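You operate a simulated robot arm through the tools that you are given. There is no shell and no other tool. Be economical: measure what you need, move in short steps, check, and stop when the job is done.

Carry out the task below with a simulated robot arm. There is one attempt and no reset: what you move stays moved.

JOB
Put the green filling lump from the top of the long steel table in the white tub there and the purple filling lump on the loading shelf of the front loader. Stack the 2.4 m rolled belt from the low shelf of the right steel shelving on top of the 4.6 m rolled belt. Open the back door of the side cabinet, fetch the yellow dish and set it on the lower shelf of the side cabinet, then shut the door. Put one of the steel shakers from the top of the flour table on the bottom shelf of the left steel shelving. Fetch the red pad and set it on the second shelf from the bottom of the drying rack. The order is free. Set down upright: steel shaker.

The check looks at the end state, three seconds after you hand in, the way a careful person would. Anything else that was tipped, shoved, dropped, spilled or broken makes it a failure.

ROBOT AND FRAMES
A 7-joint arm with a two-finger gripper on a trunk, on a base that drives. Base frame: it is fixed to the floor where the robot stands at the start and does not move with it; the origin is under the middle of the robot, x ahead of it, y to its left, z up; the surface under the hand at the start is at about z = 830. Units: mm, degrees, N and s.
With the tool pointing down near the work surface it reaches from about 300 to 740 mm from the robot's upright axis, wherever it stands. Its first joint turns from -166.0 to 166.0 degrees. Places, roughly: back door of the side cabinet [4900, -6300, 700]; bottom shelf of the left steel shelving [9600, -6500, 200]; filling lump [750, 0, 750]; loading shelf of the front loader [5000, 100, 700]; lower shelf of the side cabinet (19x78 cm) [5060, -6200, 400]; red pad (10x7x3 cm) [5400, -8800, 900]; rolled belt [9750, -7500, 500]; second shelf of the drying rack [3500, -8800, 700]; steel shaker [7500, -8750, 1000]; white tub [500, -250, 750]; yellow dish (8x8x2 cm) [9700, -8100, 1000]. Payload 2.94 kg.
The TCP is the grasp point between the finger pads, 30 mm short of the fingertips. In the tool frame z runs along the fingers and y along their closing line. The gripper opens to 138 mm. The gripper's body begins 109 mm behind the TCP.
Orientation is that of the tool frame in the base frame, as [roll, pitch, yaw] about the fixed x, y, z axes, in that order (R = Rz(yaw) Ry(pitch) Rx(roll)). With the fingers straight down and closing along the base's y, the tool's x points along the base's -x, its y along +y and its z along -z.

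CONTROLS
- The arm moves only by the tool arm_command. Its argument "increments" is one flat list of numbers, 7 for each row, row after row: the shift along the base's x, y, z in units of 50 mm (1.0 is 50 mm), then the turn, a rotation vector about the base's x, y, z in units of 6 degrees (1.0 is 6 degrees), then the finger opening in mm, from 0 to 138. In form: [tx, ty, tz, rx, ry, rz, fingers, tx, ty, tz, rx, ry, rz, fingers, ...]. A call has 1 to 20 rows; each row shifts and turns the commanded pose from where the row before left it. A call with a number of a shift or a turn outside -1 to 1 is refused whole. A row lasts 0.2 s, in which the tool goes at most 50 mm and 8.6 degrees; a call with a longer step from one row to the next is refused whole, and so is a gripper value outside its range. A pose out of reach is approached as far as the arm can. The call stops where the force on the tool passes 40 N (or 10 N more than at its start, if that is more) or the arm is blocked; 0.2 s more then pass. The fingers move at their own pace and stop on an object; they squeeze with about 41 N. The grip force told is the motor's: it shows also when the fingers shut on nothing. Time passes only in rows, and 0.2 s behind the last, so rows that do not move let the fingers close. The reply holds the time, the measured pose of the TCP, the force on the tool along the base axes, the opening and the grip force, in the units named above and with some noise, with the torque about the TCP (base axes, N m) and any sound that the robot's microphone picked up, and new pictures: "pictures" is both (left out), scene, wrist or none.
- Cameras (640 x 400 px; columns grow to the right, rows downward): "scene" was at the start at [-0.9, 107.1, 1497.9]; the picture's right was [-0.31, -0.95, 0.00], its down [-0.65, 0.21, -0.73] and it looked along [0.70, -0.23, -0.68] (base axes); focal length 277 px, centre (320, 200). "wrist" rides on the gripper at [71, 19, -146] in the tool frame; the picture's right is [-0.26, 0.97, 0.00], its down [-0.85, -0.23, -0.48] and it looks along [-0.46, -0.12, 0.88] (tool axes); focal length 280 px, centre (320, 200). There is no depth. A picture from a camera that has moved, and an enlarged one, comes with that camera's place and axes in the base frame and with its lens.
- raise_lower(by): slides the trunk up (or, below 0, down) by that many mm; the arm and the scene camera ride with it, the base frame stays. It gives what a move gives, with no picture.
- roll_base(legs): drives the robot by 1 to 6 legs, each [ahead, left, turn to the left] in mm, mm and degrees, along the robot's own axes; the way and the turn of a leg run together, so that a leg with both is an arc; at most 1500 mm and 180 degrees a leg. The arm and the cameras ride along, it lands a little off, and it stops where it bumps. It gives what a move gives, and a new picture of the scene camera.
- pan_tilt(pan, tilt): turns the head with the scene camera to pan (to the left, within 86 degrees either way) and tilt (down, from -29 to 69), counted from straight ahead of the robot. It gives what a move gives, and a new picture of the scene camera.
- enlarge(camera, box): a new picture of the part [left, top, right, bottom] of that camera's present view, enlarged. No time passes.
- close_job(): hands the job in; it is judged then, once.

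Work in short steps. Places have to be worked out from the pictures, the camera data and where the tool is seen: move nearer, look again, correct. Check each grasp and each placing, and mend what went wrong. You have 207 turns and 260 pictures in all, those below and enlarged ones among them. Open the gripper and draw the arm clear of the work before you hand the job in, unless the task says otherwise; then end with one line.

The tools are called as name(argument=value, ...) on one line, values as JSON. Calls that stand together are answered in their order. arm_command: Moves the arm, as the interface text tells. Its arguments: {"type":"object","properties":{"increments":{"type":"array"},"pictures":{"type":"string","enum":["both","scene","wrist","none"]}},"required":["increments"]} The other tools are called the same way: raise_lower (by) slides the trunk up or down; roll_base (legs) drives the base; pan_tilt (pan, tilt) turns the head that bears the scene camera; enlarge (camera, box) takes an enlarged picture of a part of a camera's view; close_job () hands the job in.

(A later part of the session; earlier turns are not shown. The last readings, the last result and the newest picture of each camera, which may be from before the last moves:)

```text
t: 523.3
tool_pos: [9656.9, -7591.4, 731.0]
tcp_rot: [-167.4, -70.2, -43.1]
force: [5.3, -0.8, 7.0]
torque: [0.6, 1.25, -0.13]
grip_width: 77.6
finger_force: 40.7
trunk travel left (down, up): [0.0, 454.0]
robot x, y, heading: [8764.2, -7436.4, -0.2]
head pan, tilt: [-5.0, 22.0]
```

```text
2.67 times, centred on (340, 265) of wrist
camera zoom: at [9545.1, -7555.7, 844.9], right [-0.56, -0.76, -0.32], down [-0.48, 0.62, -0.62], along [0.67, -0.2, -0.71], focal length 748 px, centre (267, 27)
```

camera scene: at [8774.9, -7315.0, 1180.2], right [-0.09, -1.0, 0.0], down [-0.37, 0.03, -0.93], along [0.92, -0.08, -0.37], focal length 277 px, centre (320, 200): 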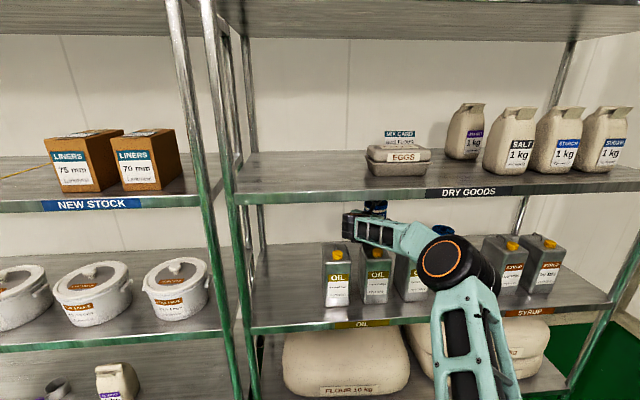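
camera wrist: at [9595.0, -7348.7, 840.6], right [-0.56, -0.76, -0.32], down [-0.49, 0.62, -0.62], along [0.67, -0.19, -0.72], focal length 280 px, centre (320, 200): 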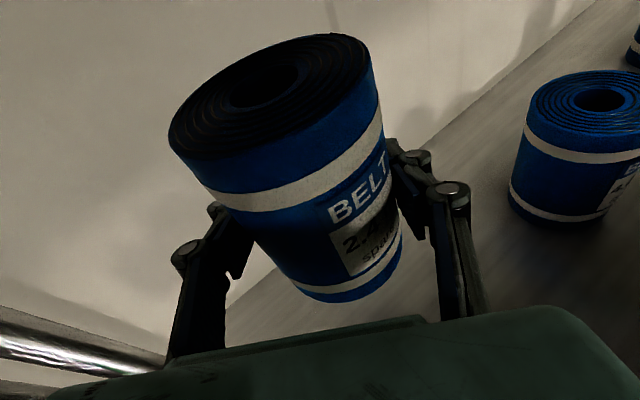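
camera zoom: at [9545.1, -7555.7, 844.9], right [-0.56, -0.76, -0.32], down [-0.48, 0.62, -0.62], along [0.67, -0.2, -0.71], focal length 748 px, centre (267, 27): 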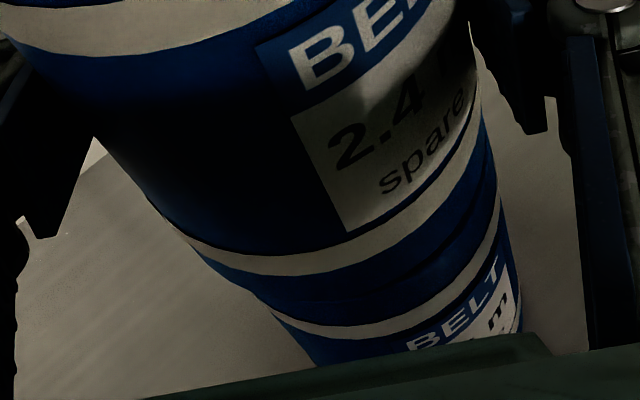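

Stacked and aligned. Open and retreat straight back along the tool's heading.

arm_command(increments=[0, 0, 0, 0, 0, 0, 85, 0, 0, 0, 0, 0, 0, 108, 0, 0, 0, 0, 0, 0, 108], pictures="none")

roll_base(legs=[[-60, 34, 0], [-60, 34, 0]])

enlarge(camera="wrist", box=[0, 0, 640, 400])

```text
t: 524.1
tool_pos: [9657.6, -7590.8, 732.7]
tcp_rot: [-167.3, -70.1, -43.2]
force: [9.4, -1.3, 14.5]
torque: [0.8, 1.74, -0.32]
grip_width: 108.1
finger_force: 0.1
trunk travel left (down, up): [0.0, 454.0]
robot x, y, heading: [8759.5, -7438.7, -0.2]
head pan, tilt: [-5.0, 22.0]
```

```text
t: 525.7
tool_pos: [9535.5, -7524.5, 731.0]
tcp_rot: [-167.2, -70.0, -43.3]
force: [-0.6, -1.7, 20.9]
torque: [1.28, 2.56, 0.34]
grip_width: 108.0
finger_force: 0.0
trunk travel left (down, up): [0.0, 454.0]
robot x, y, heading: [8637.3, -7372.6, -0.1]
head pan, tilt: [-5.0, 22.0]
camera scene: at [8651.1, -7245.7, 1180.2], right [-0.09, -1.0, 0.0], down [-0.37, 0.03, -0.93], along [0.92, -0.08, -0.37], focal length 277 px, centre (320, 200)
```

scene: 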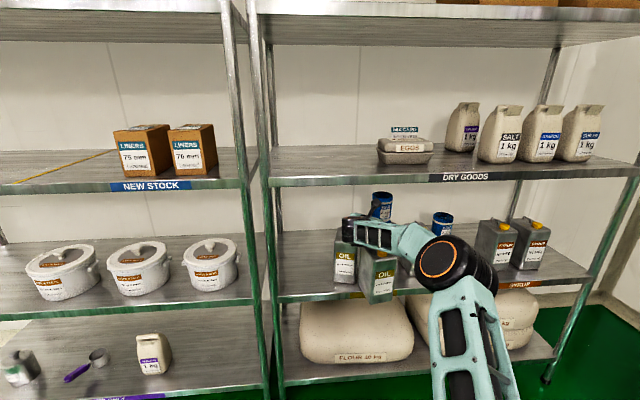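

```text
1.00 times, centred on (320, 200) of wrist (not enlarged: the box is as wide or as high as the picture)
camera zoom: at [9422.3, -7487.8, 844.9], right [-0.56, -0.76, -0.32], down [-0.48, 0.62, -0.62], along [0.67, -0.2, -0.71], focal length 280 px, centre (320, 200)
```

zoom: 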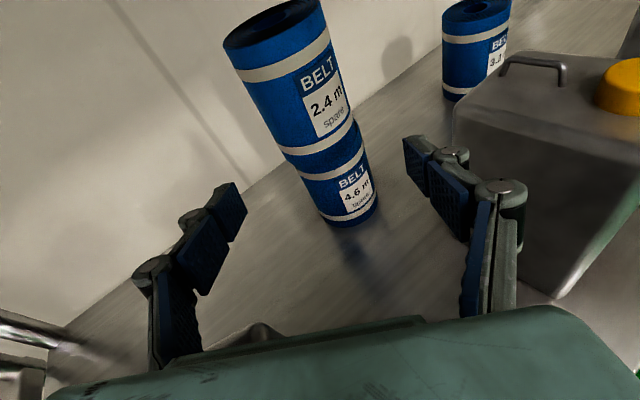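

The force is +21 N and a tin seems to have been dragged. Stop and inspect before moving anything.

enlarge(camera="scene", box=[290, 170, 490, 320])

```text
2.67 times, centred on (390, 245) of scene
camera zoom: at [8651.1, -7245.7, 1180.2], right [-0.09, -1.0, 0.0], down [-0.37, 0.03, -0.93], along [0.92, -0.08, -0.37], focal length 738 px, centre (133, 80)
```

zoom: 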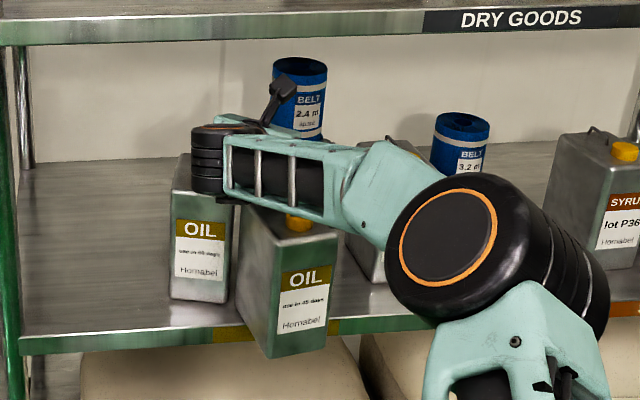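

Tin 2 has been dragged forward by the wrist pressing on its top and now overhangs the edge. I'll reverse exactly the same motion to carry it back, before releasing the pressure.

roll_base(legs=[[60, -34, 0]])

enlarge(camera="scene", box=[270, 170, 470, 320])

```text
t: 526.7
tool_pos: [9594.6, -7558.3, 729.8]
tcp_rot: [-167.5, -70.1, -43.1]
force: [-0.5, -0.3, -0.3]
torque: [0.0, 0.03, 0.0]
grip_width: 107.9
finger_force: 0.0
trunk travel left (down, up): [0.0, 454.0]
robot x, y, heading: [8699.6, -7407.5, -0.4]
head pan, tilt: [-5.0, 22.0]
camera scene: at [8713.1, -7280.0, 1180.1], right [-0.09, -1.0, 0.0], down [-0.37, 0.03, -0.93], along [0.92, -0.09, -0.37], focal length 277 px, centre (320, 200)
```

scene: 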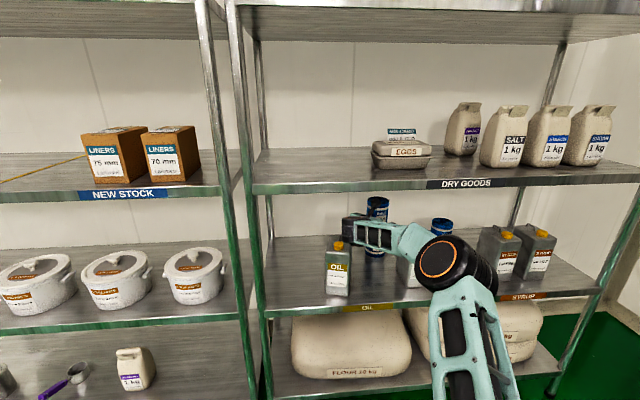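

```text
2.67 times, centred on (370, 245) of scene
camera zoom: at [8713.1, -7280.0, 1180.1], right [-0.09, -1.0, 0.0], down [-0.37, 0.03, -0.93], along [0.92, -0.09, -0.37], focal length 738 px, centre (187, 80)
```

zoom: 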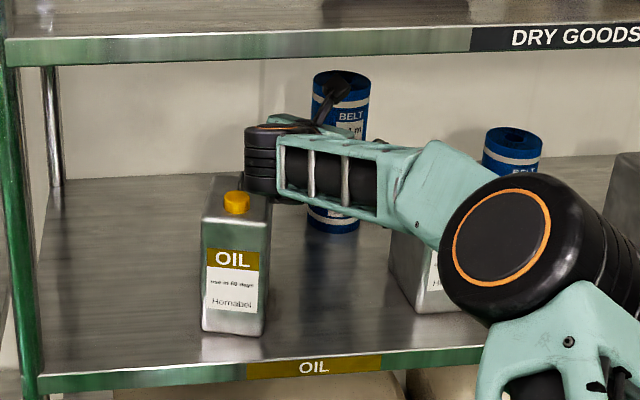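

Tin 2 slipped off the shelf edge and fell, so I'll have to put it back. First raise the hand 16 mm, clear of the other tins, and back straight out.

arm_command(increments=[0, 0, 0.32, 0, 0, 0, 108], pictures="none")

roll_base(legs=[[-150, 0, 0], [-250, 0, 0]])

pan_tilt(pan=-5, tilt=45)

```text
t: 527.1
tool_pos: [9595.5, -7558.9, 745.0]
tcp_rot: [-167.6, -70.1, -43.0]
force: [0.3, 0.6, -0.7]
torque: [-0.04, -0.05, 0.0]
grip_width: 108.1
finger_force: 0.1
trunk travel left (down, up): [0.0, 454.0]
robot x, y, heading: [8700.4, -7404.4, -0.3]
head pan, tilt: [-5.0, 22.0]
```

```text
t: 529.9
tool_pos: [9200.0, -7555.4, 744.5]
tcp_rot: [-167.4, -69.9, -42.9]
force: [-0.8, 0.6, 0.4]
torque: [0.02, 0.02, 0.02]
grip_width: 108.0
finger_force: 0.1
trunk travel left (down, up): [0.0, 454.0]
robot x, y, heading: [8304.8, -7404.3, -0.1]
head pan, tilt: [-5.0, 22.0]
camera scene: at [8316.9, -7278.1, 1180.1], right [-0.09, -1.0, 0.0], down [-0.37, 0.03, -0.93], along [0.92, -0.08, -0.37], focal length 277 px, centre (320, 200)
```

scene: 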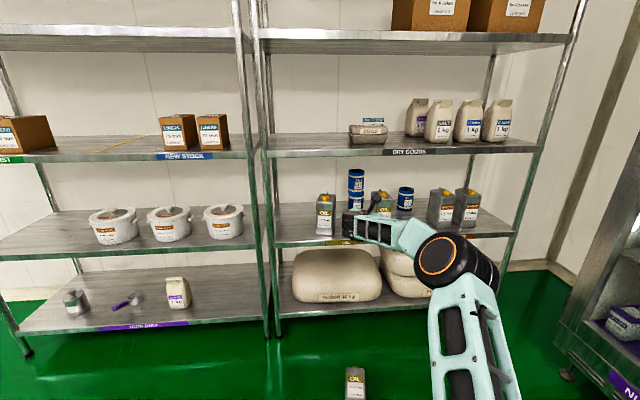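

```text
t: 530.8
tool_pos: [9199.4, -7556.7, 745.9]
tcp_rot: [-167.5, -69.9, -43.0]
force: [-0.7, 0.1, 0.1]
torque: [-0.01, -0.01, 0.03]
grip_width: 108.3
finger_force: 0.0
trunk travel left (down, up): [0.0, 454.0]
robot x, y, heading: [8304.5, -7400.7, -0.1]
head pan, tilt: [-5.0, 45.0]
camera scene: at [8305.5, -7277.1, 1144.8], right [-0.09, -1.0, 0.0], down [-0.7, 0.06, -0.71], along [0.7, -0.06, -0.71], focal length 277 px, centre (320, 200)
```

scene: 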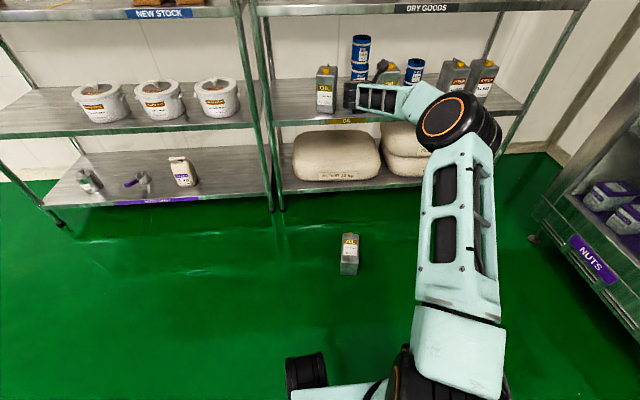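

The tin lies on the floor near (9020, −7478). Enlarge to see its pose, and check the remaining shelf.

enlarge(camera="scene", box=[300, 215, 400, 290])

enlarge(camera="scene", box=[280, 20, 520, 190])

```text
5.33 times, centred on (350, 252) of scene
camera zoom: at [8305.5, -7277.1, 1144.8], right [-0.09, -1.0, 0.0], down [-0.7, 0.06, -0.71], along [0.7, -0.06, -0.71], focal length 1477 px, centre (160, -80)
```

zoom: 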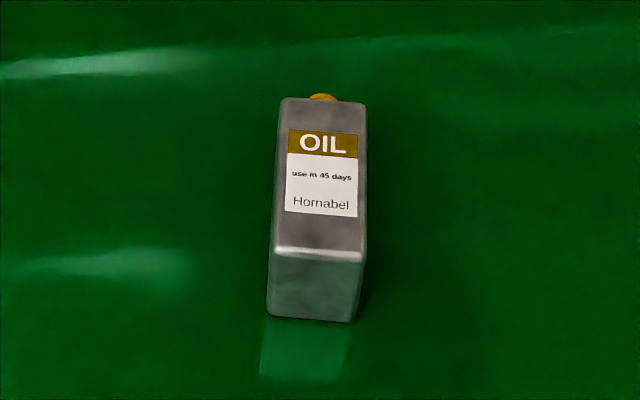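

```text
2.35 times, centred on (400, 105) of scene
camera zoom: at [8305.5, -7277.1, 1144.8], right [-0.09, -1.0, 0.0], down [-0.7, 0.06, -0.71], along [0.7, -0.06, -0.71], focal length 652 px, centre (132, 424)
```

zoom: 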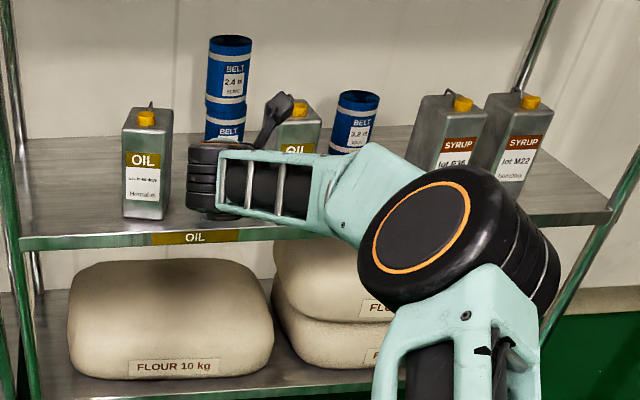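

The tin is intact, lying on its back (cap away, label up) at about (9020, −7477), yaw ≈ −11°. I can pick it with the tool pointing down, tilt it upright to a horizontal tool and put it back midway between the other two oil tins. Reorient the arm first.

arm_command(increments=[-0.415, 0.05, -0.4, 0, 0.583, 0.155, 120, -0.415, 0.05, -0.4, 0, 0.583, 0.155, 120, -0.415, 0.05, -0.4, 0, 0.583, 0.155, 120, -0.415, 0.05, -0.4, 0, 0.583, 0.155, 120, -0.415, 0.05, -0.4, 0, 0.583, 0.155, 120, -0.415, 0.05, -0.4, 0, 0.583, 0.155, 120, -0.415, 0.05, -0.4, 0, 0.583, 0.155, 120, -0.415, 0.05, -0.4, 0, 0.583, 0.155, 120, -0.415, 0.05, -0.4, 0, 0.583, 0.155, 120, -0.415, 0.05, -0.4, 0, 0.583, 0.155, 120, -0.415, 0.05, -0.4, 0, 0.583, 0.155, 120, -0.415, 0.05, -0.4, 0, 0.583, 0.155, 120, -0.415, 0.05, -0.4, 0, 0.583, 0.155, 120, -0.415, 0.05, -0.4, 0, 0.583, 0.155, 120, -0.415, 0.05, -0.4, 0, 0.583, 0.155, 120, -0.415, 0.05, -0.4, 0, 0.583, 0.155, 120, -0.415, 0.05, -0.4, 0, 0.583, 0.155, 120, -0.415, 0.05, -0.4, 0, 0.583, 0.155, 120, -0.415, 0.05, -0.4, 0, 0.583, 0.155, 120, -0.415, 0.05, -0.4, 0, 0.583, 0.155, 120])

```text
t: 535.0
tool_pos: [8783.1, -7505.5, 344.7]
tcp_rot: [162.3, -3.0, 0.1]
force: [-0.7, -0.1, -0.2]
torque: [0.03, 0.02, -0.01]
grip_width: 120.0
finger_force: 0.0
trunk travel left (down, up): [0.0, 454.0]
robot x, y, heading: [8303.7, -7400.9, -0.0]
head pan, tilt: [-5.0, 45.0]
camera scene: at [8305.4, -7277.1, 1144.8], right [-0.09, -1.0, 0.0], down [-0.7, 0.06, -0.71], along [0.7, -0.06, -0.71], focal length 277 px, centre (320, 200)
camera wrist: at [8845.3, -7479.3, 491.9], right [-0.28, -0.92, 0.28], down [-0.87, 0.36, 0.34], along [-0.41, -0.15, -0.9], focal length 280 px, centre (320, 200)
```

scene: 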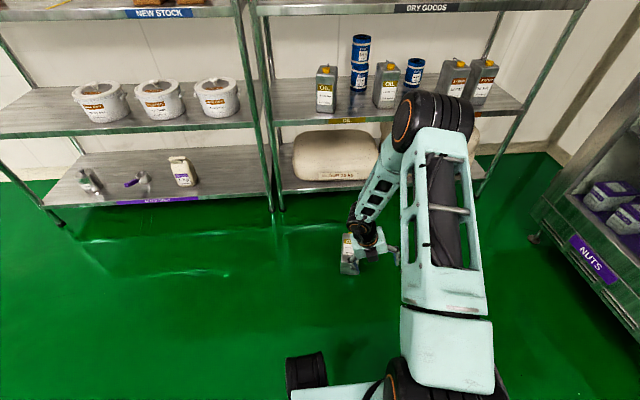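
wrist: 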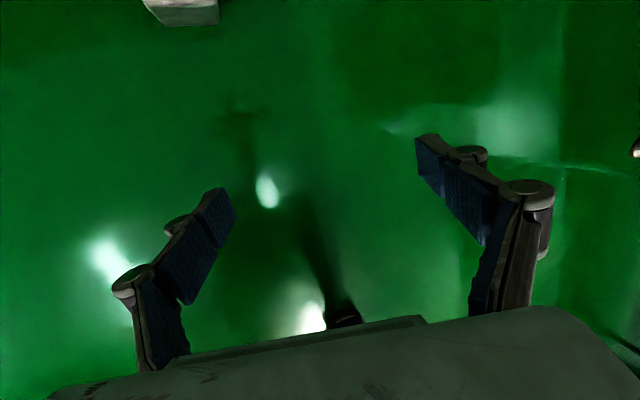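

Level the tool to vertical and yaw it to the tin's axis, then drive over the tin.

arm_command(increments=[0, 0, -0.2, 0.98, 0.19, 0, 120, 0, 0, -0.2, 0.98, 0.19, 0, 120, 0, 0, -0.2, 0.98, 0.19, 0, 120, 0, 0, -0.2, 0, 0, -0.95, 120, 0, 0, -0.2, 0, 0, -0.95, 120], pictures="none")

roll_base(legs=[[210, 26, 0]])

enlarge(camera="wrist", box=[0, 0, 640, 400])

```text
t: 536.2
tool_pos: [8783.4, -7507.0, 294.6]
tcp_rot: [179.9, 0.3, -12.0]
force: [0.0, 0.1, 0.1]
torque: [0.01, 0.0, -0.02]
grip_width: 119.9
finger_force: 0.0
trunk travel left (down, up): [0.0, 454.0]
robot x, y, heading: [8305.8, -7404.2, -0.3]
head pan, tilt: [-5.0, 45.0]
```

```text
t: 537.9
tool_pos: [8995.9, -7483.8, 294.7]
tcp_rot: [180.0, 0.3, -11.9]
force: [-0.6, -0.1, -0.7]
torque: [0.0, 0.0, 0.02]
grip_width: 120.1
finger_force: 0.0
trunk travel left (down, up): [0.0, 454.0]
robot x, y, heading: [8513.8, -7379.5, -0.4]
head pan, tilt: [-5.0, 45.0]
camera scene: at [8517.9, -7252.6, 1144.7], right [-0.09, -1.0, 0.0], down [-0.7, 0.07, -0.71], along [0.7, -0.07, -0.71], focal length 277 px, centre (320, 200)
```

scene: 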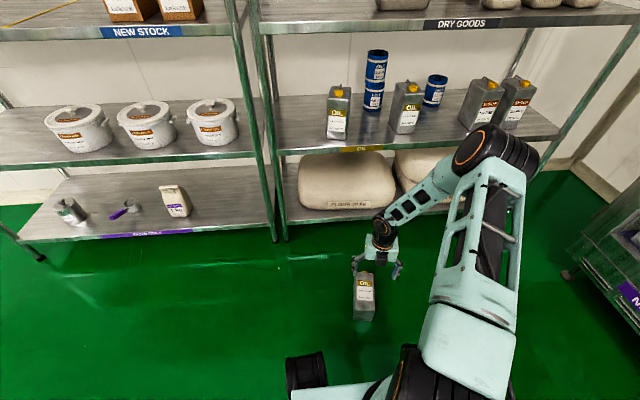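

```text
1.00 times, centred on (320, 200) of wrist (not enlarged: the box is as wide or as high as the picture)
camera zoom: at [9060.1, -7516.8, 440.2], right [-0.46, -0.89, 0.0], down [-0.78, 0.4, 0.48], along [-0.43, 0.22, -0.88], focal length 280 px, centre (320, 200)
```

zoom: 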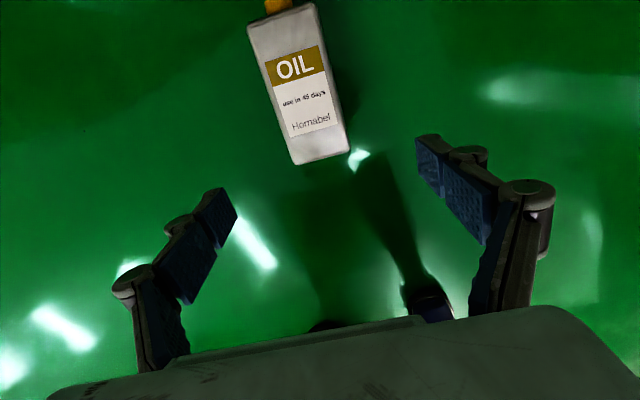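

Aligned in yaw. Nudge the base 34 mm ahead and lower around the tin.

roll_base(legs=[[34, 5, 0]])

arm_command(increments=[0, 0, -0.9, 0, 0, 0, 115, 0, 0, -0.9, 0, 0, 0, 115, 0, 0, -0.9, 0, 0, 0, 115, 0, 0, -0.9, 0, 0, 0, 115, 0, 0, -0.9, 0, 0, 0, 115], pictures="wrist")

```text
t: 538.7
tool_pos: [9028.6, -7478.8, 295.1]
tcp_rot: [179.9, 0.3, -11.9]
force: [-0.9, 0.0, 0.3]
torque: [0.01, 0.03, -0.02]
grip_width: 119.9
finger_force: 0.0
trunk travel left (down, up): [0.0, 454.0]
robot x, y, heading: [8549.6, -7372.9, -0.7]
head pan, tilt: [-5.0, 45.0]
camera scene: at [8551.8, -7247.8, 1144.7], right [-0.09, -1.0, 0.0], down [-0.7, 0.07, -0.71], along [0.7, -0.07, -0.71], focal length 277 px, centre (320, 200)
```

scene: 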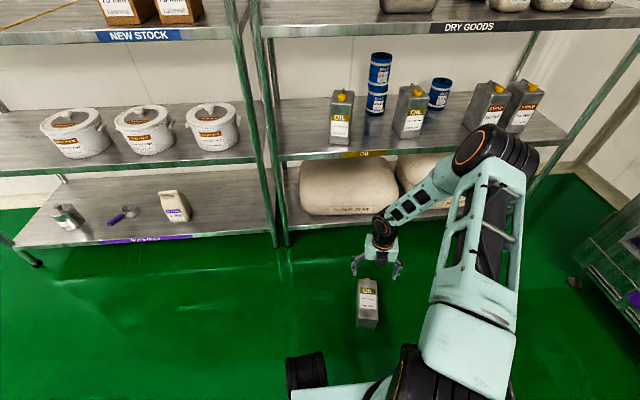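

```text
t: 539.9
tool_pos: [9029.1, -7481.0, 68.7]
tcp_rot: [179.9, 0.3, -11.9]
force: [-0.1, -0.1, 0.7]
torque: [0.04, 0.06, 0.03]
grip_width: 114.8
finger_force: 0.0
trunk travel left (down, up): [0.0, 454.0]
robot x, y, heading: [8550.8, -7375.7, -0.6]
head pan, tilt: [-5.0, 45.0]
camera wrist: at [9094.3, -7513.0, 214.2], right [-0.46, -0.89, 0.0], down [-0.78, 0.4, 0.48], along [-0.43, 0.22, -0.88], focal length 280 px, centre (320, 200)
```

wrist: 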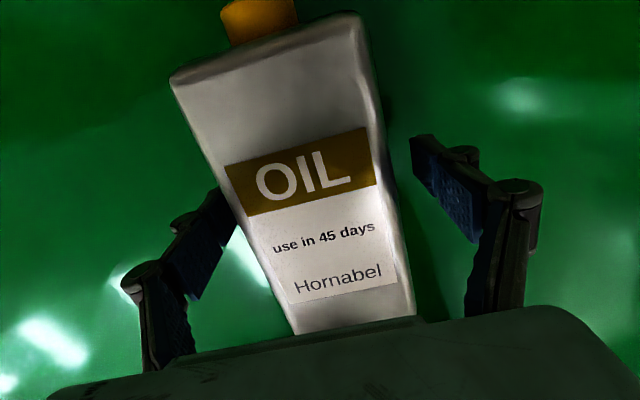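

Straddling the tin. Lower 14 mm more, close and lift.

arm_command(increments=[0, 0, -0.28, 0, 0, 0, 115, 0, 0, 0, 0, 0, 0, 60, 0, 0, 0, 0, 0, 0, 50, 0, 0, 0, 0, 0, 0, 50, 0, 0, 0, 0, 0, 0, 50, 0, 0, 0.6, 0, 0, 0, 50, 0, 0, 0.8, 0, 0, 0, 50], pictures="wrist")

```text
t: 541.5
tool_pos: [9027.2, -7481.4, 125.2]
tcp_rot: [179.9, 0.5, -12.0]
force: [-1.3, 0.0, -9.9]
torque: [-0.03, -0.04, 0.03]
grip_width: 77.6
finger_force: 41.2
trunk travel left (down, up): [0.0, 454.0]
robot x, y, heading: [8553.8, -7373.4, -0.5]
head pan, tilt: [-5.0, 45.0]
camera wrist: at [9092.8, -7513.7, 270.5], right [-0.46, -0.89, 0.0], down [-0.78, 0.4, 0.48], along [-0.43, 0.22, -0.88], focal length 280 px, centre (320, 200)
```

wrist: 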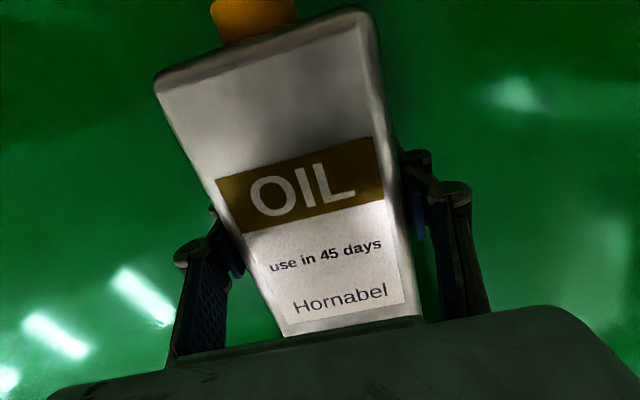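

Tin held (about 1 kg). Back off, then lift it and tilt the tool to horizontal so the tin stands upright.

roll_base(legs=[[-245, 0, 0.5]])

arm_command(increments=[0, 0, 0.9, 0, 0, 0, 50, 0, 0, 0.9, 0, 0, 0, 50, 0.35, 0, 0.55, -0.208, -0.978, 0, 50, 0.35, 0, 0.55, -0.208, -0.978, 0, 50, 0.35, 0, 0.55, -0.208, -0.978, 0, 50, 0.35, 0, 0.55, -0.208, -0.978, 0, 50, 0.35, 0, 0.55, -0.208, -0.978, 0, 50, 0.35, 0, 0.55, -0.208, -0.978, 0, 50, 0.35, 0, 0.55, -0.208, -0.978, 0, 50, 0.35, 0, 0.55, -0.208, -0.978, 0, 50, 0.35, 0, 0.55, -0.208, -0.978, 0, 50, 0.35, 0, 0.55, -0.208, -0.978, 0, 50, 0.35, 0, 0.55, -0.208, -0.978, 0, 50, 0.35, 0, 0.55, -0.208, -0.978, 0, 50, 0.35, 0, 0.55, -0.208, -0.978, 0, 50, 0.35, 0, 0.55, -0.208, -0.978, 0, 50, 0.35, 0, 0.55, -0.208, -0.978, 0, 50])

```text
t: 543.3
tool_pos: [8785.1, -7475.5, 126.0]
tcp_rot: [179.9, 0.4, -11.2]
force: [-0.5, 0.5, -9.1]
torque: [-0.04, -0.02, 0.0]
grip_width: 77.3
finger_force: 41.1
trunk travel left (down, up): [0.0, 454.0]
robot x, y, heading: [8308.0, -7373.7, 0.6]
head pan, tilt: [-5.0, 45.0]
camera scene: at [8305.6, -7247.9, 1144.7], right [-0.08, -1.0, 0.0], down [-0.71, 0.06, -0.71], along [0.7, -0.06, -0.71], focal length 277 px, centre (320, 200)
```

scene: 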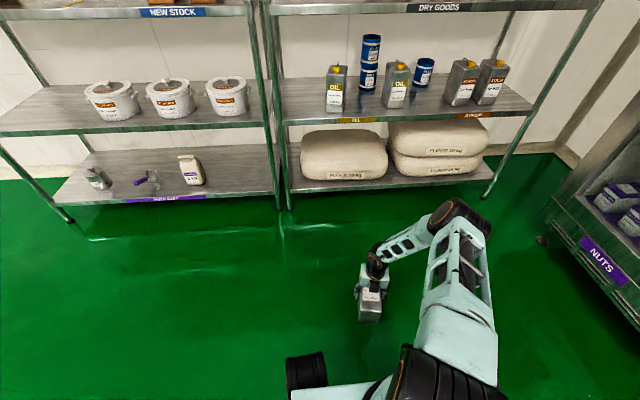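

```text
t: 546.9
tool_pos: [9044.9, -7473.7, 627.5]
tcp_rot: [112.9, -89.1, 54.9]
force: [-0.8, -0.2, -9.1]
torque: [-0.02, 0.05, 0.02]
grip_width: 77.5
finger_force: 40.9
trunk travel left (down, up): [0.0, 454.0]
robot x, y, heading: [8304.1, -7375.1, 0.3]
head pan, tilt: [-5.0, 45.0]
camera scene: at [8305.9, -7247.9, 1144.7], right [-0.08, -1.0, 0.0], down [-0.71, 0.06, -0.71], along [0.7, -0.06, -0.71], focal length 277 px, centre (320, 200)
camera wrist: at [8898.6, -7461.0, 700.1], right [-0.21, -0.95, -0.25], down [-0.42, 0.31, -0.85], along [0.88, -0.07, -0.47], focal length 280 px, centre (320, 200)
```

scene: 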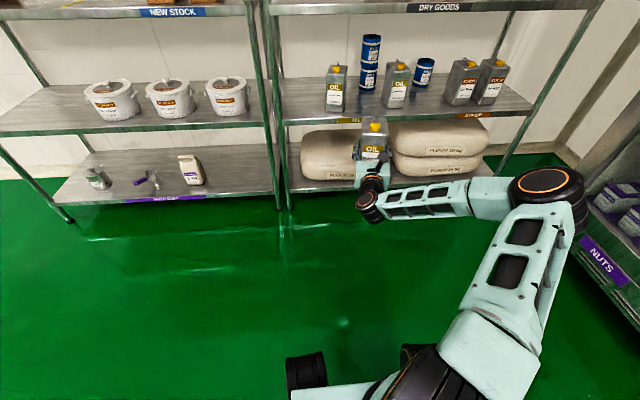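
wrist: 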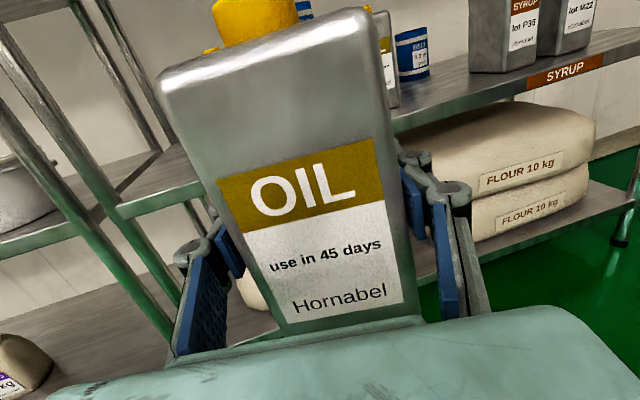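

The tin is upright and level. Measure tins 1 and 3 to find the proper slot.

arm_command(increments=[0, 0, 0.2, 0, 0, 0.98, 50, 0, 0, 0.2, 0, 0, 0.98, 50], pictures="wrist")

enlarge(camera="scene", box=[280, 30, 480, 155])

```text
t: 547.5
tool_pos: [9045.5, -7472.5, 646.9]
tcp_rot: [115.7, -89.1, 64.1]
force: [-1.0, -0.1, -9.6]
torque: [0.0, 0.06, -0.02]
grip_width: 77.5
finger_force: 41.3
trunk travel left (down, up): [0.0, 454.0]
robot x, y, heading: [8299.8, -7375.4, 0.6]
head pan, tilt: [-5.0, 45.0]
camera wrist: at [8900.4, -7490.1, 719.9], right [-0.01, -0.97, -0.25], down [-0.48, 0.22, -0.85], along [0.88, 0.11, -0.47], focal length 280 px, centre (320, 200)
```

wrist: 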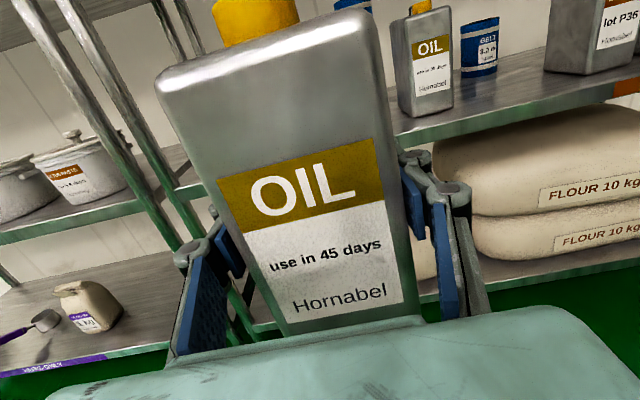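

```text
3.20 times, centred on (380, 92) of scene
camera zoom: at [8306.0, -7247.9, 1144.7], right [-0.08, -1.0, 0.0], down [-0.71, 0.06, -0.71], along [0.7, -0.06, -0.71], focal length 886 px, centre (128, 544)
```

zoom: 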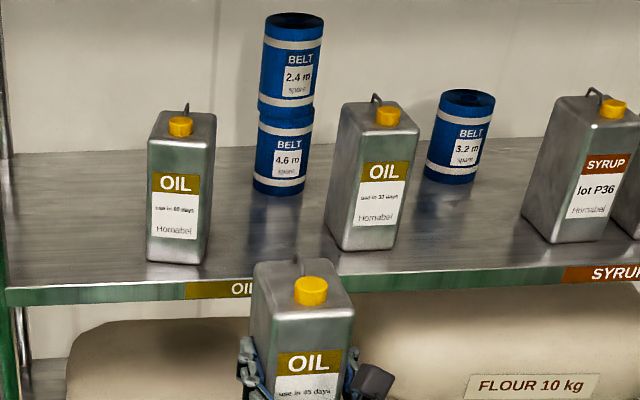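

Slot for tin 2: TCP at about (9500, −7554). Move right first, then ahead most of the way and check.

roll_base(legs=[[0, -85, -0.5], [250, 0, 0]])

enlarge(camera="scene", box=[260, 40, 500, 200])

enlarge(camera="wrist", box=[0, 0, 640, 400])

```text
t: 550.4
tool_pos: [9299.1, -7565.6, 649.1]
tcp_rot: [115.9, -89.1, 63.1]
force: [-0.7, 0.5, -8.2]
torque: [-0.01, 0.07, -0.03]
grip_width: 77.3
finger_force: 41.5
trunk travel left (down, up): [0.0, 454.0]
robot x, y, heading: [8559.4, -7457.4, -0.1]
head pan, tilt: [-5.0, 45.0]
camera scene: at [8560.2, -7333.1, 1144.7], right [-0.09, -1.0, 0.0], down [-0.7, 0.06, -0.71], along [0.7, -0.06, -0.71], focal length 277 px, centre (320, 200)
```

scene: 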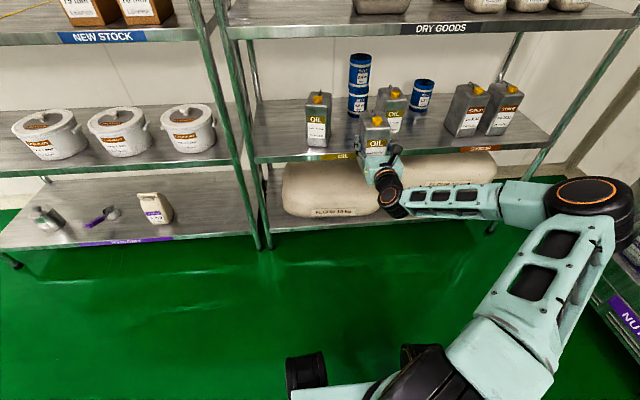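

```text
2.50 times, centred on (380, 120) of scene
camera zoom: at [8560.2, -7333.1, 1144.7], right [-0.09, -1.0, 0.0], down [-0.7, 0.06, -0.71], along [0.7, -0.06, -0.71], focal length 692 px, centre (170, 400)
```

zoom: 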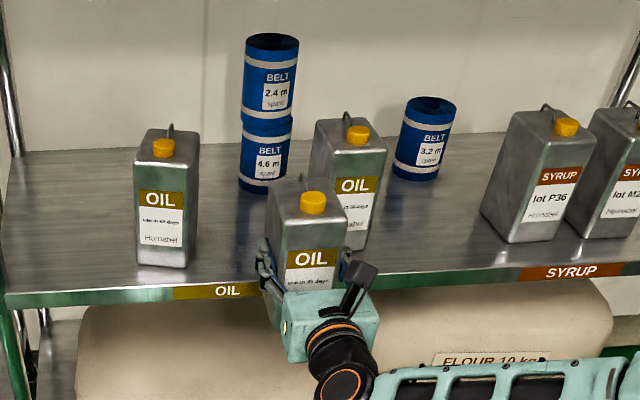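

```text
1.00 times, centred on (320, 200) of wrist (not enlarged: the box is as wide or as high as the picture)
camera zoom: at [9152.1, -7581.4, 719.9], right [-0.02, -0.97, -0.25], down [-0.48, 0.23, -0.85], along [0.88, 0.1, -0.47], focal length 280 px, centre (320, 200)
```

zoom: 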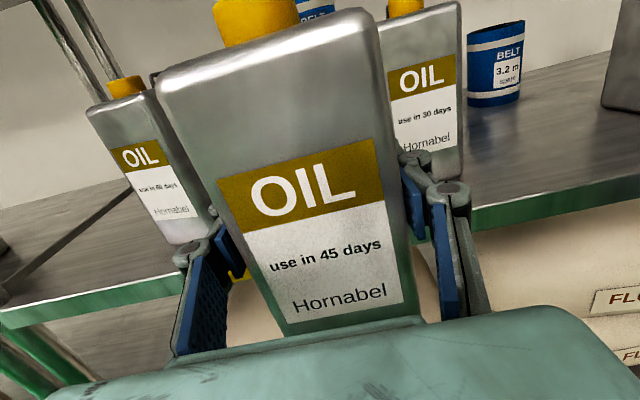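

Calibrating with the held tin, the slot is at TCP ≈ (9508, −7557). Drive in 150 and check clearances.

roll_base(legs=[[150, 8, 0]])

enlarge(camera="wrist", box=[0, 0, 640, 400])

enlarge(camera="scene", box=[260, 40, 460, 190])

```text
t: 551.7
tool_pos: [9447.2, -7559.5, 647.9]
tcp_rot: [117.7, -89.1, 61.3]
force: [1.1, 0.1, -8.8]
torque: [-0.01, 0.02, 0.01]
grip_width: 77.2
finger_force: 40.9
trunk travel left (down, up): [0.0, 454.0]
robot x, y, heading: [8703.9, -7448.8, -0.1]
head pan, tilt: [-5.0, 45.0]
camera scene: at [8709.0, -7325.7, 1144.7], right [-0.09, -1.0, 0.0], down [-0.7, 0.06, -0.71], along [0.7, -0.06, -0.71], focal length 277 px, centre (320, 200)
```

scene: 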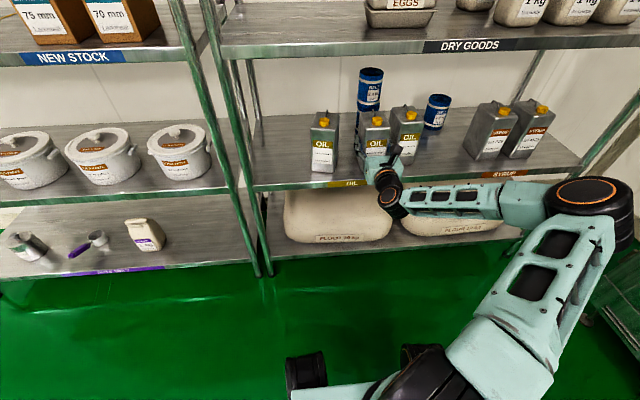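

```text
1.00 times, centred on (320, 200) of wrist (not enlarged: the box is as wide or as high as the picture)
camera zoom: at [9300.7, -7574.4, 719.7], right [-0.02, -0.97, -0.25], down [-0.48, 0.23, -0.85], along [0.88, 0.1, -0.47], focal length 280 px, centre (320, 200)
```

zoom: 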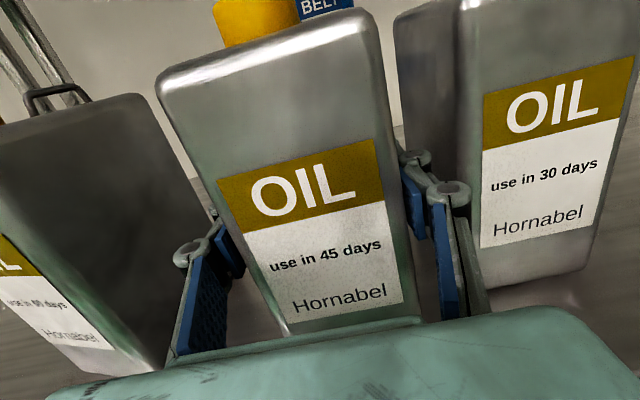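

```text
2.67 times, centred on (360, 115) of scene
camera zoom: at [8709.0, -7325.7, 1144.7], right [-0.09, -1.0, 0.0], down [-0.7, 0.06, -0.71], along [0.7, -0.06, -0.71], focal length 738 px, centre (213, 427)
```

zoom: 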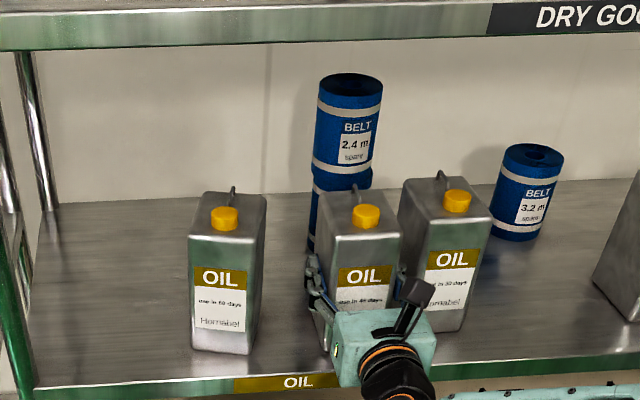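

Relative to the neighbours' caps the tin should go 15 mm left and about 52 mm in. Do that and recheck.

roll_base(legs=[[52, 15, 0]])

enlarge(camera="scene", box=[260, 40, 460, 190])

```text
t: 552.7
tool_pos: [9498.1, -7544.4, 646.7]
tcp_rot: [122.7, -89.1, 56.5]
force: [0.1, -0.6, -9.5]
torque: [-0.03, 0.02, -0.04]
grip_width: 77.2
finger_force: 40.9
trunk travel left (down, up): [0.0, 454.0]
robot x, y, heading: [8756.5, -7439.5, -0.5]
head pan, tilt: [-5.0, 45.0]
camera scene: at [8761.5, -7311.0, 1144.7], right [-0.09, -1.0, 0.0], down [-0.7, 0.07, -0.71], along [0.7, -0.07, -0.71], focal length 277 px, centre (320, 200)
```

scene: 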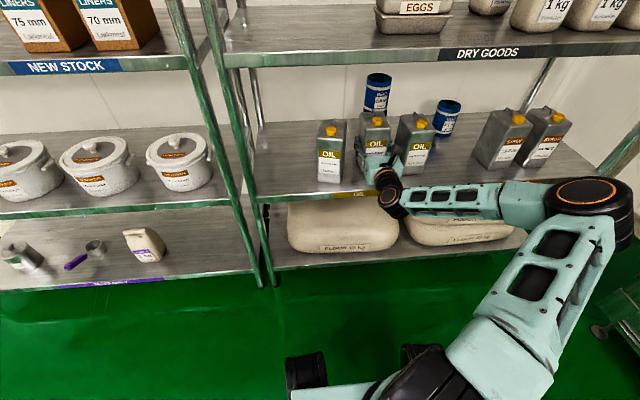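

```text
2.67 times, centred on (360, 115) of scene
camera zoom: at [8761.5, -7311.0, 1144.7], right [-0.09, -1.0, 0.0], down [-0.7, 0.07, -0.71], along [0.7, -0.07, -0.71], focal length 738 px, centre (213, 427)
```

zoom: 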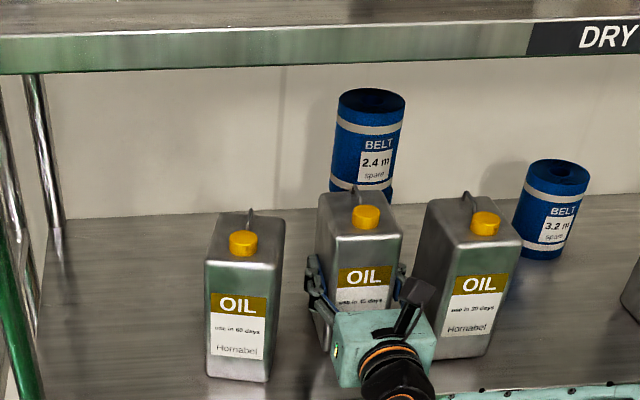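

Spacing and depth now match the neighbours. Lower gently to the shelf.

arm_command(increments=[0, 0.06, -0.2, 0, 0, 0, 50, 0, 0, -0.08, 0, 0, 0, 50, 0, 0, -0.06, 0, 0, 0, 50, 0, 0, -0.06, 0, 0, 0, 50], pictures="none")

```text
t: 553.5
tool_pos: [9500.9, -7545.2, 644.2]
tcp_rot: [36.3, -88.7, 142.2]
force: [-0.9, -1.0, 11.1]
torque: [0.74, 0.0, 0.12]
grip_width: 77.4
finger_force: 41.0
trunk travel left (down, up): [0.0, 454.0]
robot x, y, heading: [8759.7, -7434.7, -0.0]
head pan, tilt: [-5.0, 45.0]
stopped in row 4: the force on the tool passed its limit at 41 N (the readings are from after the stop); the commanded pose is now the measured one
```

Contact already at z≈644. Check that the tin stands flush on the shelf before releasing.

enlarge(camera="scene", box=[310, 90, 450, 190])

enlarge(camera="wrist", box=[0, 0, 640, 400])

```text
4.00 times, centred on (380, 140) of scene
camera zoom: at [8759.4, -7310.9, 1144.4], right [-0.09, -1.0, 0.0], down [-0.7, 0.07, -0.71], along [0.71, -0.07, -0.71], focal length 1108 px, centre (80, 440)
```

zoom: 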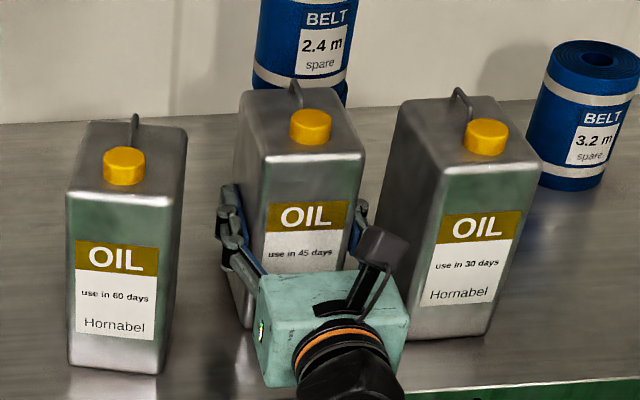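

```text
1.00 times, centred on (320, 200) of wrist (not enlarged: the box is as wide or as high as the picture)
camera zoom: at [9352.6, -7559.8, 712.1], right [-0.02, -0.97, -0.25], down [-0.45, 0.23, -0.86], along [0.89, 0.09, -0.44], focal length 280 px, centre (320, 200)
```

zoom: 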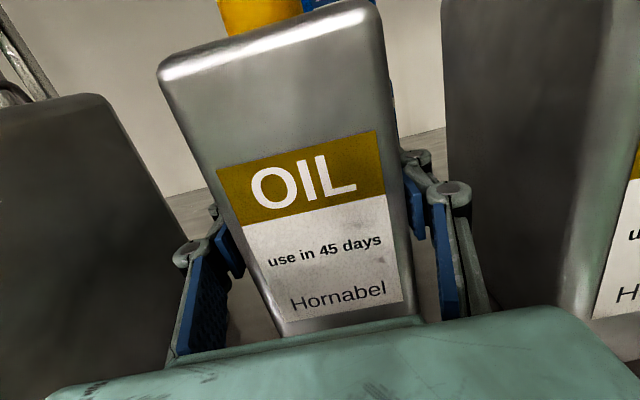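

The tin's top appears about 20 mm deeper than its neighbours' line. Lift a little, bring it back 20 mm and set it down again.

arm_command(increments=[0, 0, 0.14, 0, 0, 0, 50, -0.4, 0.04, 0, 0, 0, 0, 50, 0, 0, 0, 0, 0, 0, 50], pictures="none")

enlarge(camera="scene", box=[310, 90, 450, 190])

```text
t: 554.3
tool_pos: [9481.3, -7544.2, 644.5]
tcp_rot: [64.1, -89.1, 114.3]
force: [-0.3, -0.1, -5.2]
torque: [0.1, -0.25, -0.03]
grip_width: 77.5
finger_force: 41.4
trunk travel left (down, up): [0.0, 454.0]
robot x, y, heading: [8758.8, -7437.0, -0.5]
head pan, tilt: [-5.0, 45.0]
```

```text
4.00 times, centred on (380, 140) of scene
camera zoom: at [8761.2, -7311.1, 1144.6], right [-0.09, -1.0, 0.0], down [-0.7, 0.07, -0.71], along [0.7, -0.07, -0.71], focal length 1108 px, centre (80, 440)
```

zoom: 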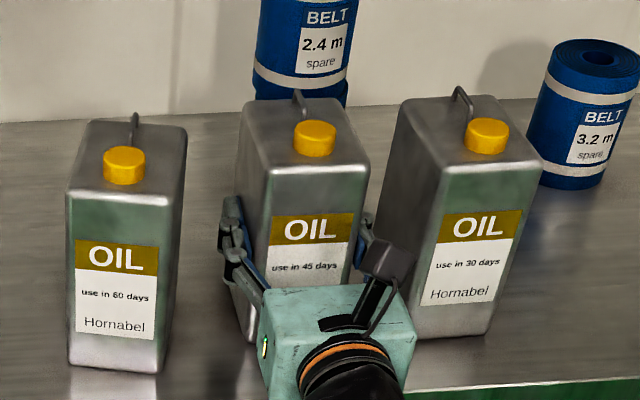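

Bring it another 12 mm nearer and 8 mm left, then lower and check.

arm_command(increments=[0, 0, 0.08, 0, 0, 0, 50, -0.25, 0.17, 0, 0, 0, 0, 50, 0, 0, 0, 0, 0, 0, 50], pictures="none")

enlarge(camera="scene", box=[310, 90, 450, 190])

```text
t: 555.1
tool_pos: [9469.2, -7536.8, 649.1]
tcp_rot: [59.8, -89.0, 118.6]
force: [0.3, -0.2, -8.8]
torque: [-0.03, 0.05, 0.03]
grip_width: 77.4
finger_force: 40.9
trunk travel left (down, up): [0.0, 454.0]
robot x, y, heading: [8760.9, -7431.9, -0.3]
head pan, tilt: [-5.0, 45.0]
```

```text
4.00 times, centred on (380, 140) of scene
camera zoom: at [8761.6, -7311.1, 1144.7], right [-0.09, -1.0, 0.0], down [-0.7, 0.07, -0.71], along [0.7, -0.07, -0.71], focal length 1108 px, centre (80, 440)
```

zoom: 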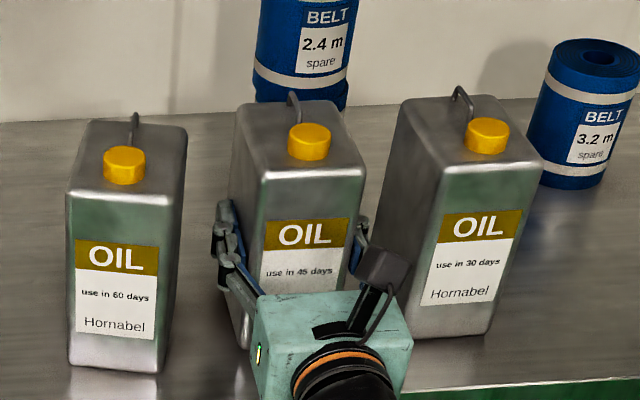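

Good alignment now. Lower to contact, release and withdraw straight back.

arm_command(increments=[0, 0.08, -0.06, 0, 0, 0, 50, 0, 0, -0.06, 0, 0, 0, 50, 0, 0, 0, 0, 0, 0, 50], pictures="none")

```text
t: 555.9
tool_pos: [9467.9, -7532.7, 645.1]
tcp_rot: [54.0, -88.9, 124.7]
force: [-0.6, 0.7, -6.1]
torque: [0.19, -0.11, 0.07]
grip_width: 77.6
finger_force: 41.3
trunk travel left (down, up): [0.0, 454.0]
robot x, y, heading: [8758.5, -7435.2, -0.4]
head pan, tilt: [-5.0, 45.0]
```

arm_command(increments=[0, 0, -0.05, 0, 0, 0, 50, 0, 0, 0, 0, 0, 0, 80, 0, 0, 0, 0, 0, 0, 98, 0, 0, 0, 0, 0, 0, 98], pictures="none")

roll_base(legs=[[-200, 0, 0], [-150, 0, 0]])

enlarge(camera="scene", box=[260, 40, 500, 200])

```text
t: 556.9
tool_pos: [9468.6, -7531.9, 641.3]
tcp_rot: [53.9, -88.9, 124.6]
force: [-0.9, 0.1, -0.8]
torque: [0.02, 0.0, 0.01]
grip_width: 98.2
finger_force: 0.1
trunk travel left (down, up): [0.0, 454.0]
robot x, y, heading: [8760.6, -7434.3, -0.3]
head pan, tilt: [-5.0, 45.0]
```

```text
t: 559.5
tool_pos: [9111.4, -7532.2, 642.4]
tcp_rot: [54.5, -88.9, 123.8]
force: [0.0, 0.3, -0.3]
torque: [-0.04, 0.01, 0.0]
grip_width: 97.7
finger_force: 0.0
trunk travel left (down, up): [0.0, 454.0]
robot x, y, heading: [8404.0, -7434.4, -0.3]
head pan, tilt: [-5.0, 45.0]
camera scene: at [8405.6, -7308.0, 1144.7], right [-0.1, -1.0, 0.0], down [-0.7, 0.07, -0.71], along [0.7, -0.07, -0.71], focal length 277 px, centre (320, 200)
```

scene: 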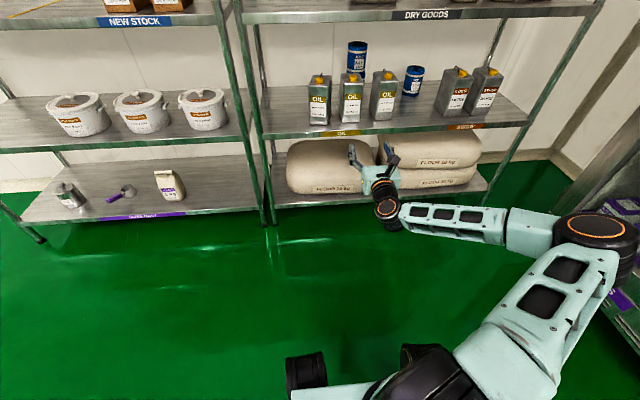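

```text
2.50 times, centred on (380, 120) of scene
camera zoom: at [8405.6, -7308.0, 1144.7], right [-0.1, -1.0, 0.0], down [-0.7, 0.07, -0.71], along [0.7, -0.07, -0.71], focal length 692 px, centre (170, 400)
```

zoom: 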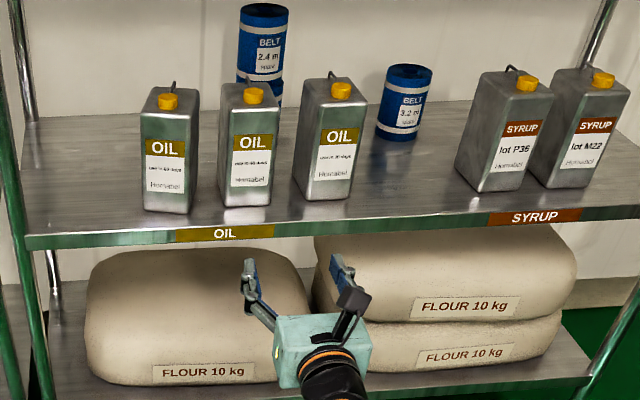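

The three oil tins stand in line again and the belts are stacked. Next is the yellow dish. I'll raise the trunk, move in front of the right part of the shelving and look behind the bags.

raise_lower(by=420)

roll_base(legs=[[0, -590, 0.3], [150, 0, 0]])

pan_tilt(pan=-13, tilt=28)

```text
refused: 420 is not a number from -400 to 400
```

```text
t: 564.9
tool_pos: [9105.3, -8106.8, 641.4]
tcp_rot: [52.1, -89.0, 126.3]
force: [-0.3, -0.4, 0.4]
torque: [0.0, -0.01, 0.0]
grip_width: 97.9
finger_force: 0.2
trunk travel left (down, up): [0.0, 454.0]
robot x, y, heading: [8398.6, -8011.9, -0.8]
head pan, tilt: [-5.0, 45.0]
stopped in leg 1: the robot was blocked; the commanded pose is now the measured one
camera scene: at [8398.7, -7884.2, 1144.6], right [-0.1, -1.0, 0.0], down [-0.7, 0.07, -0.71], along [0.7, -0.07, -0.71], focal length 277 px, centre (320, 200)
```

scene: 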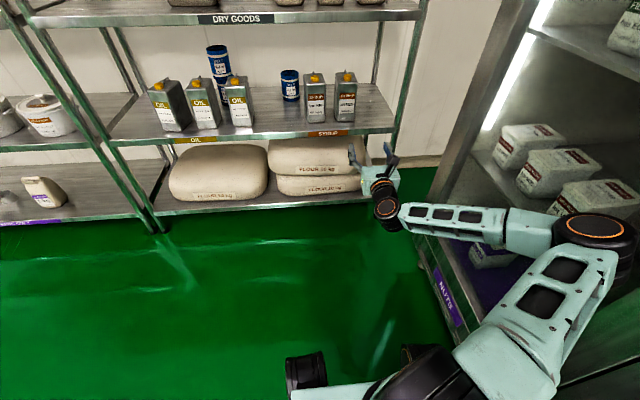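

```text
t: 565.6
tool_pos: [9106.0, -8108.2, 641.9]
tcp_rot: [53.2, -89.0, 125.3]
force: [1.3, 0.7, 0.4]
torque: [0.0, 0.0, -0.01]
grip_width: 97.6
finger_force: 0.1
trunk travel left (down, up): [0.0, 454.0]
robot x, y, heading: [8397.1, -8009.5, -0.5]
head pan, tilt: [-13.0, 28.0]
camera scene: at [8406.5, -7897.3, 1170.2], right [-0.23, -0.97, 0.0], down [-0.46, 0.11, -0.88], along [0.86, -0.21, -0.47], focal length 277 px, centre (320, 200)
```

scene: 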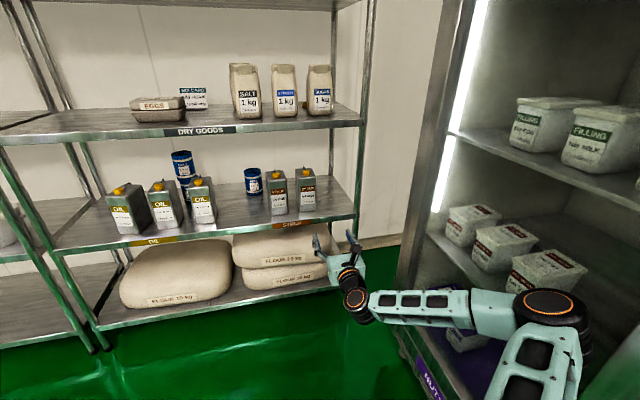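

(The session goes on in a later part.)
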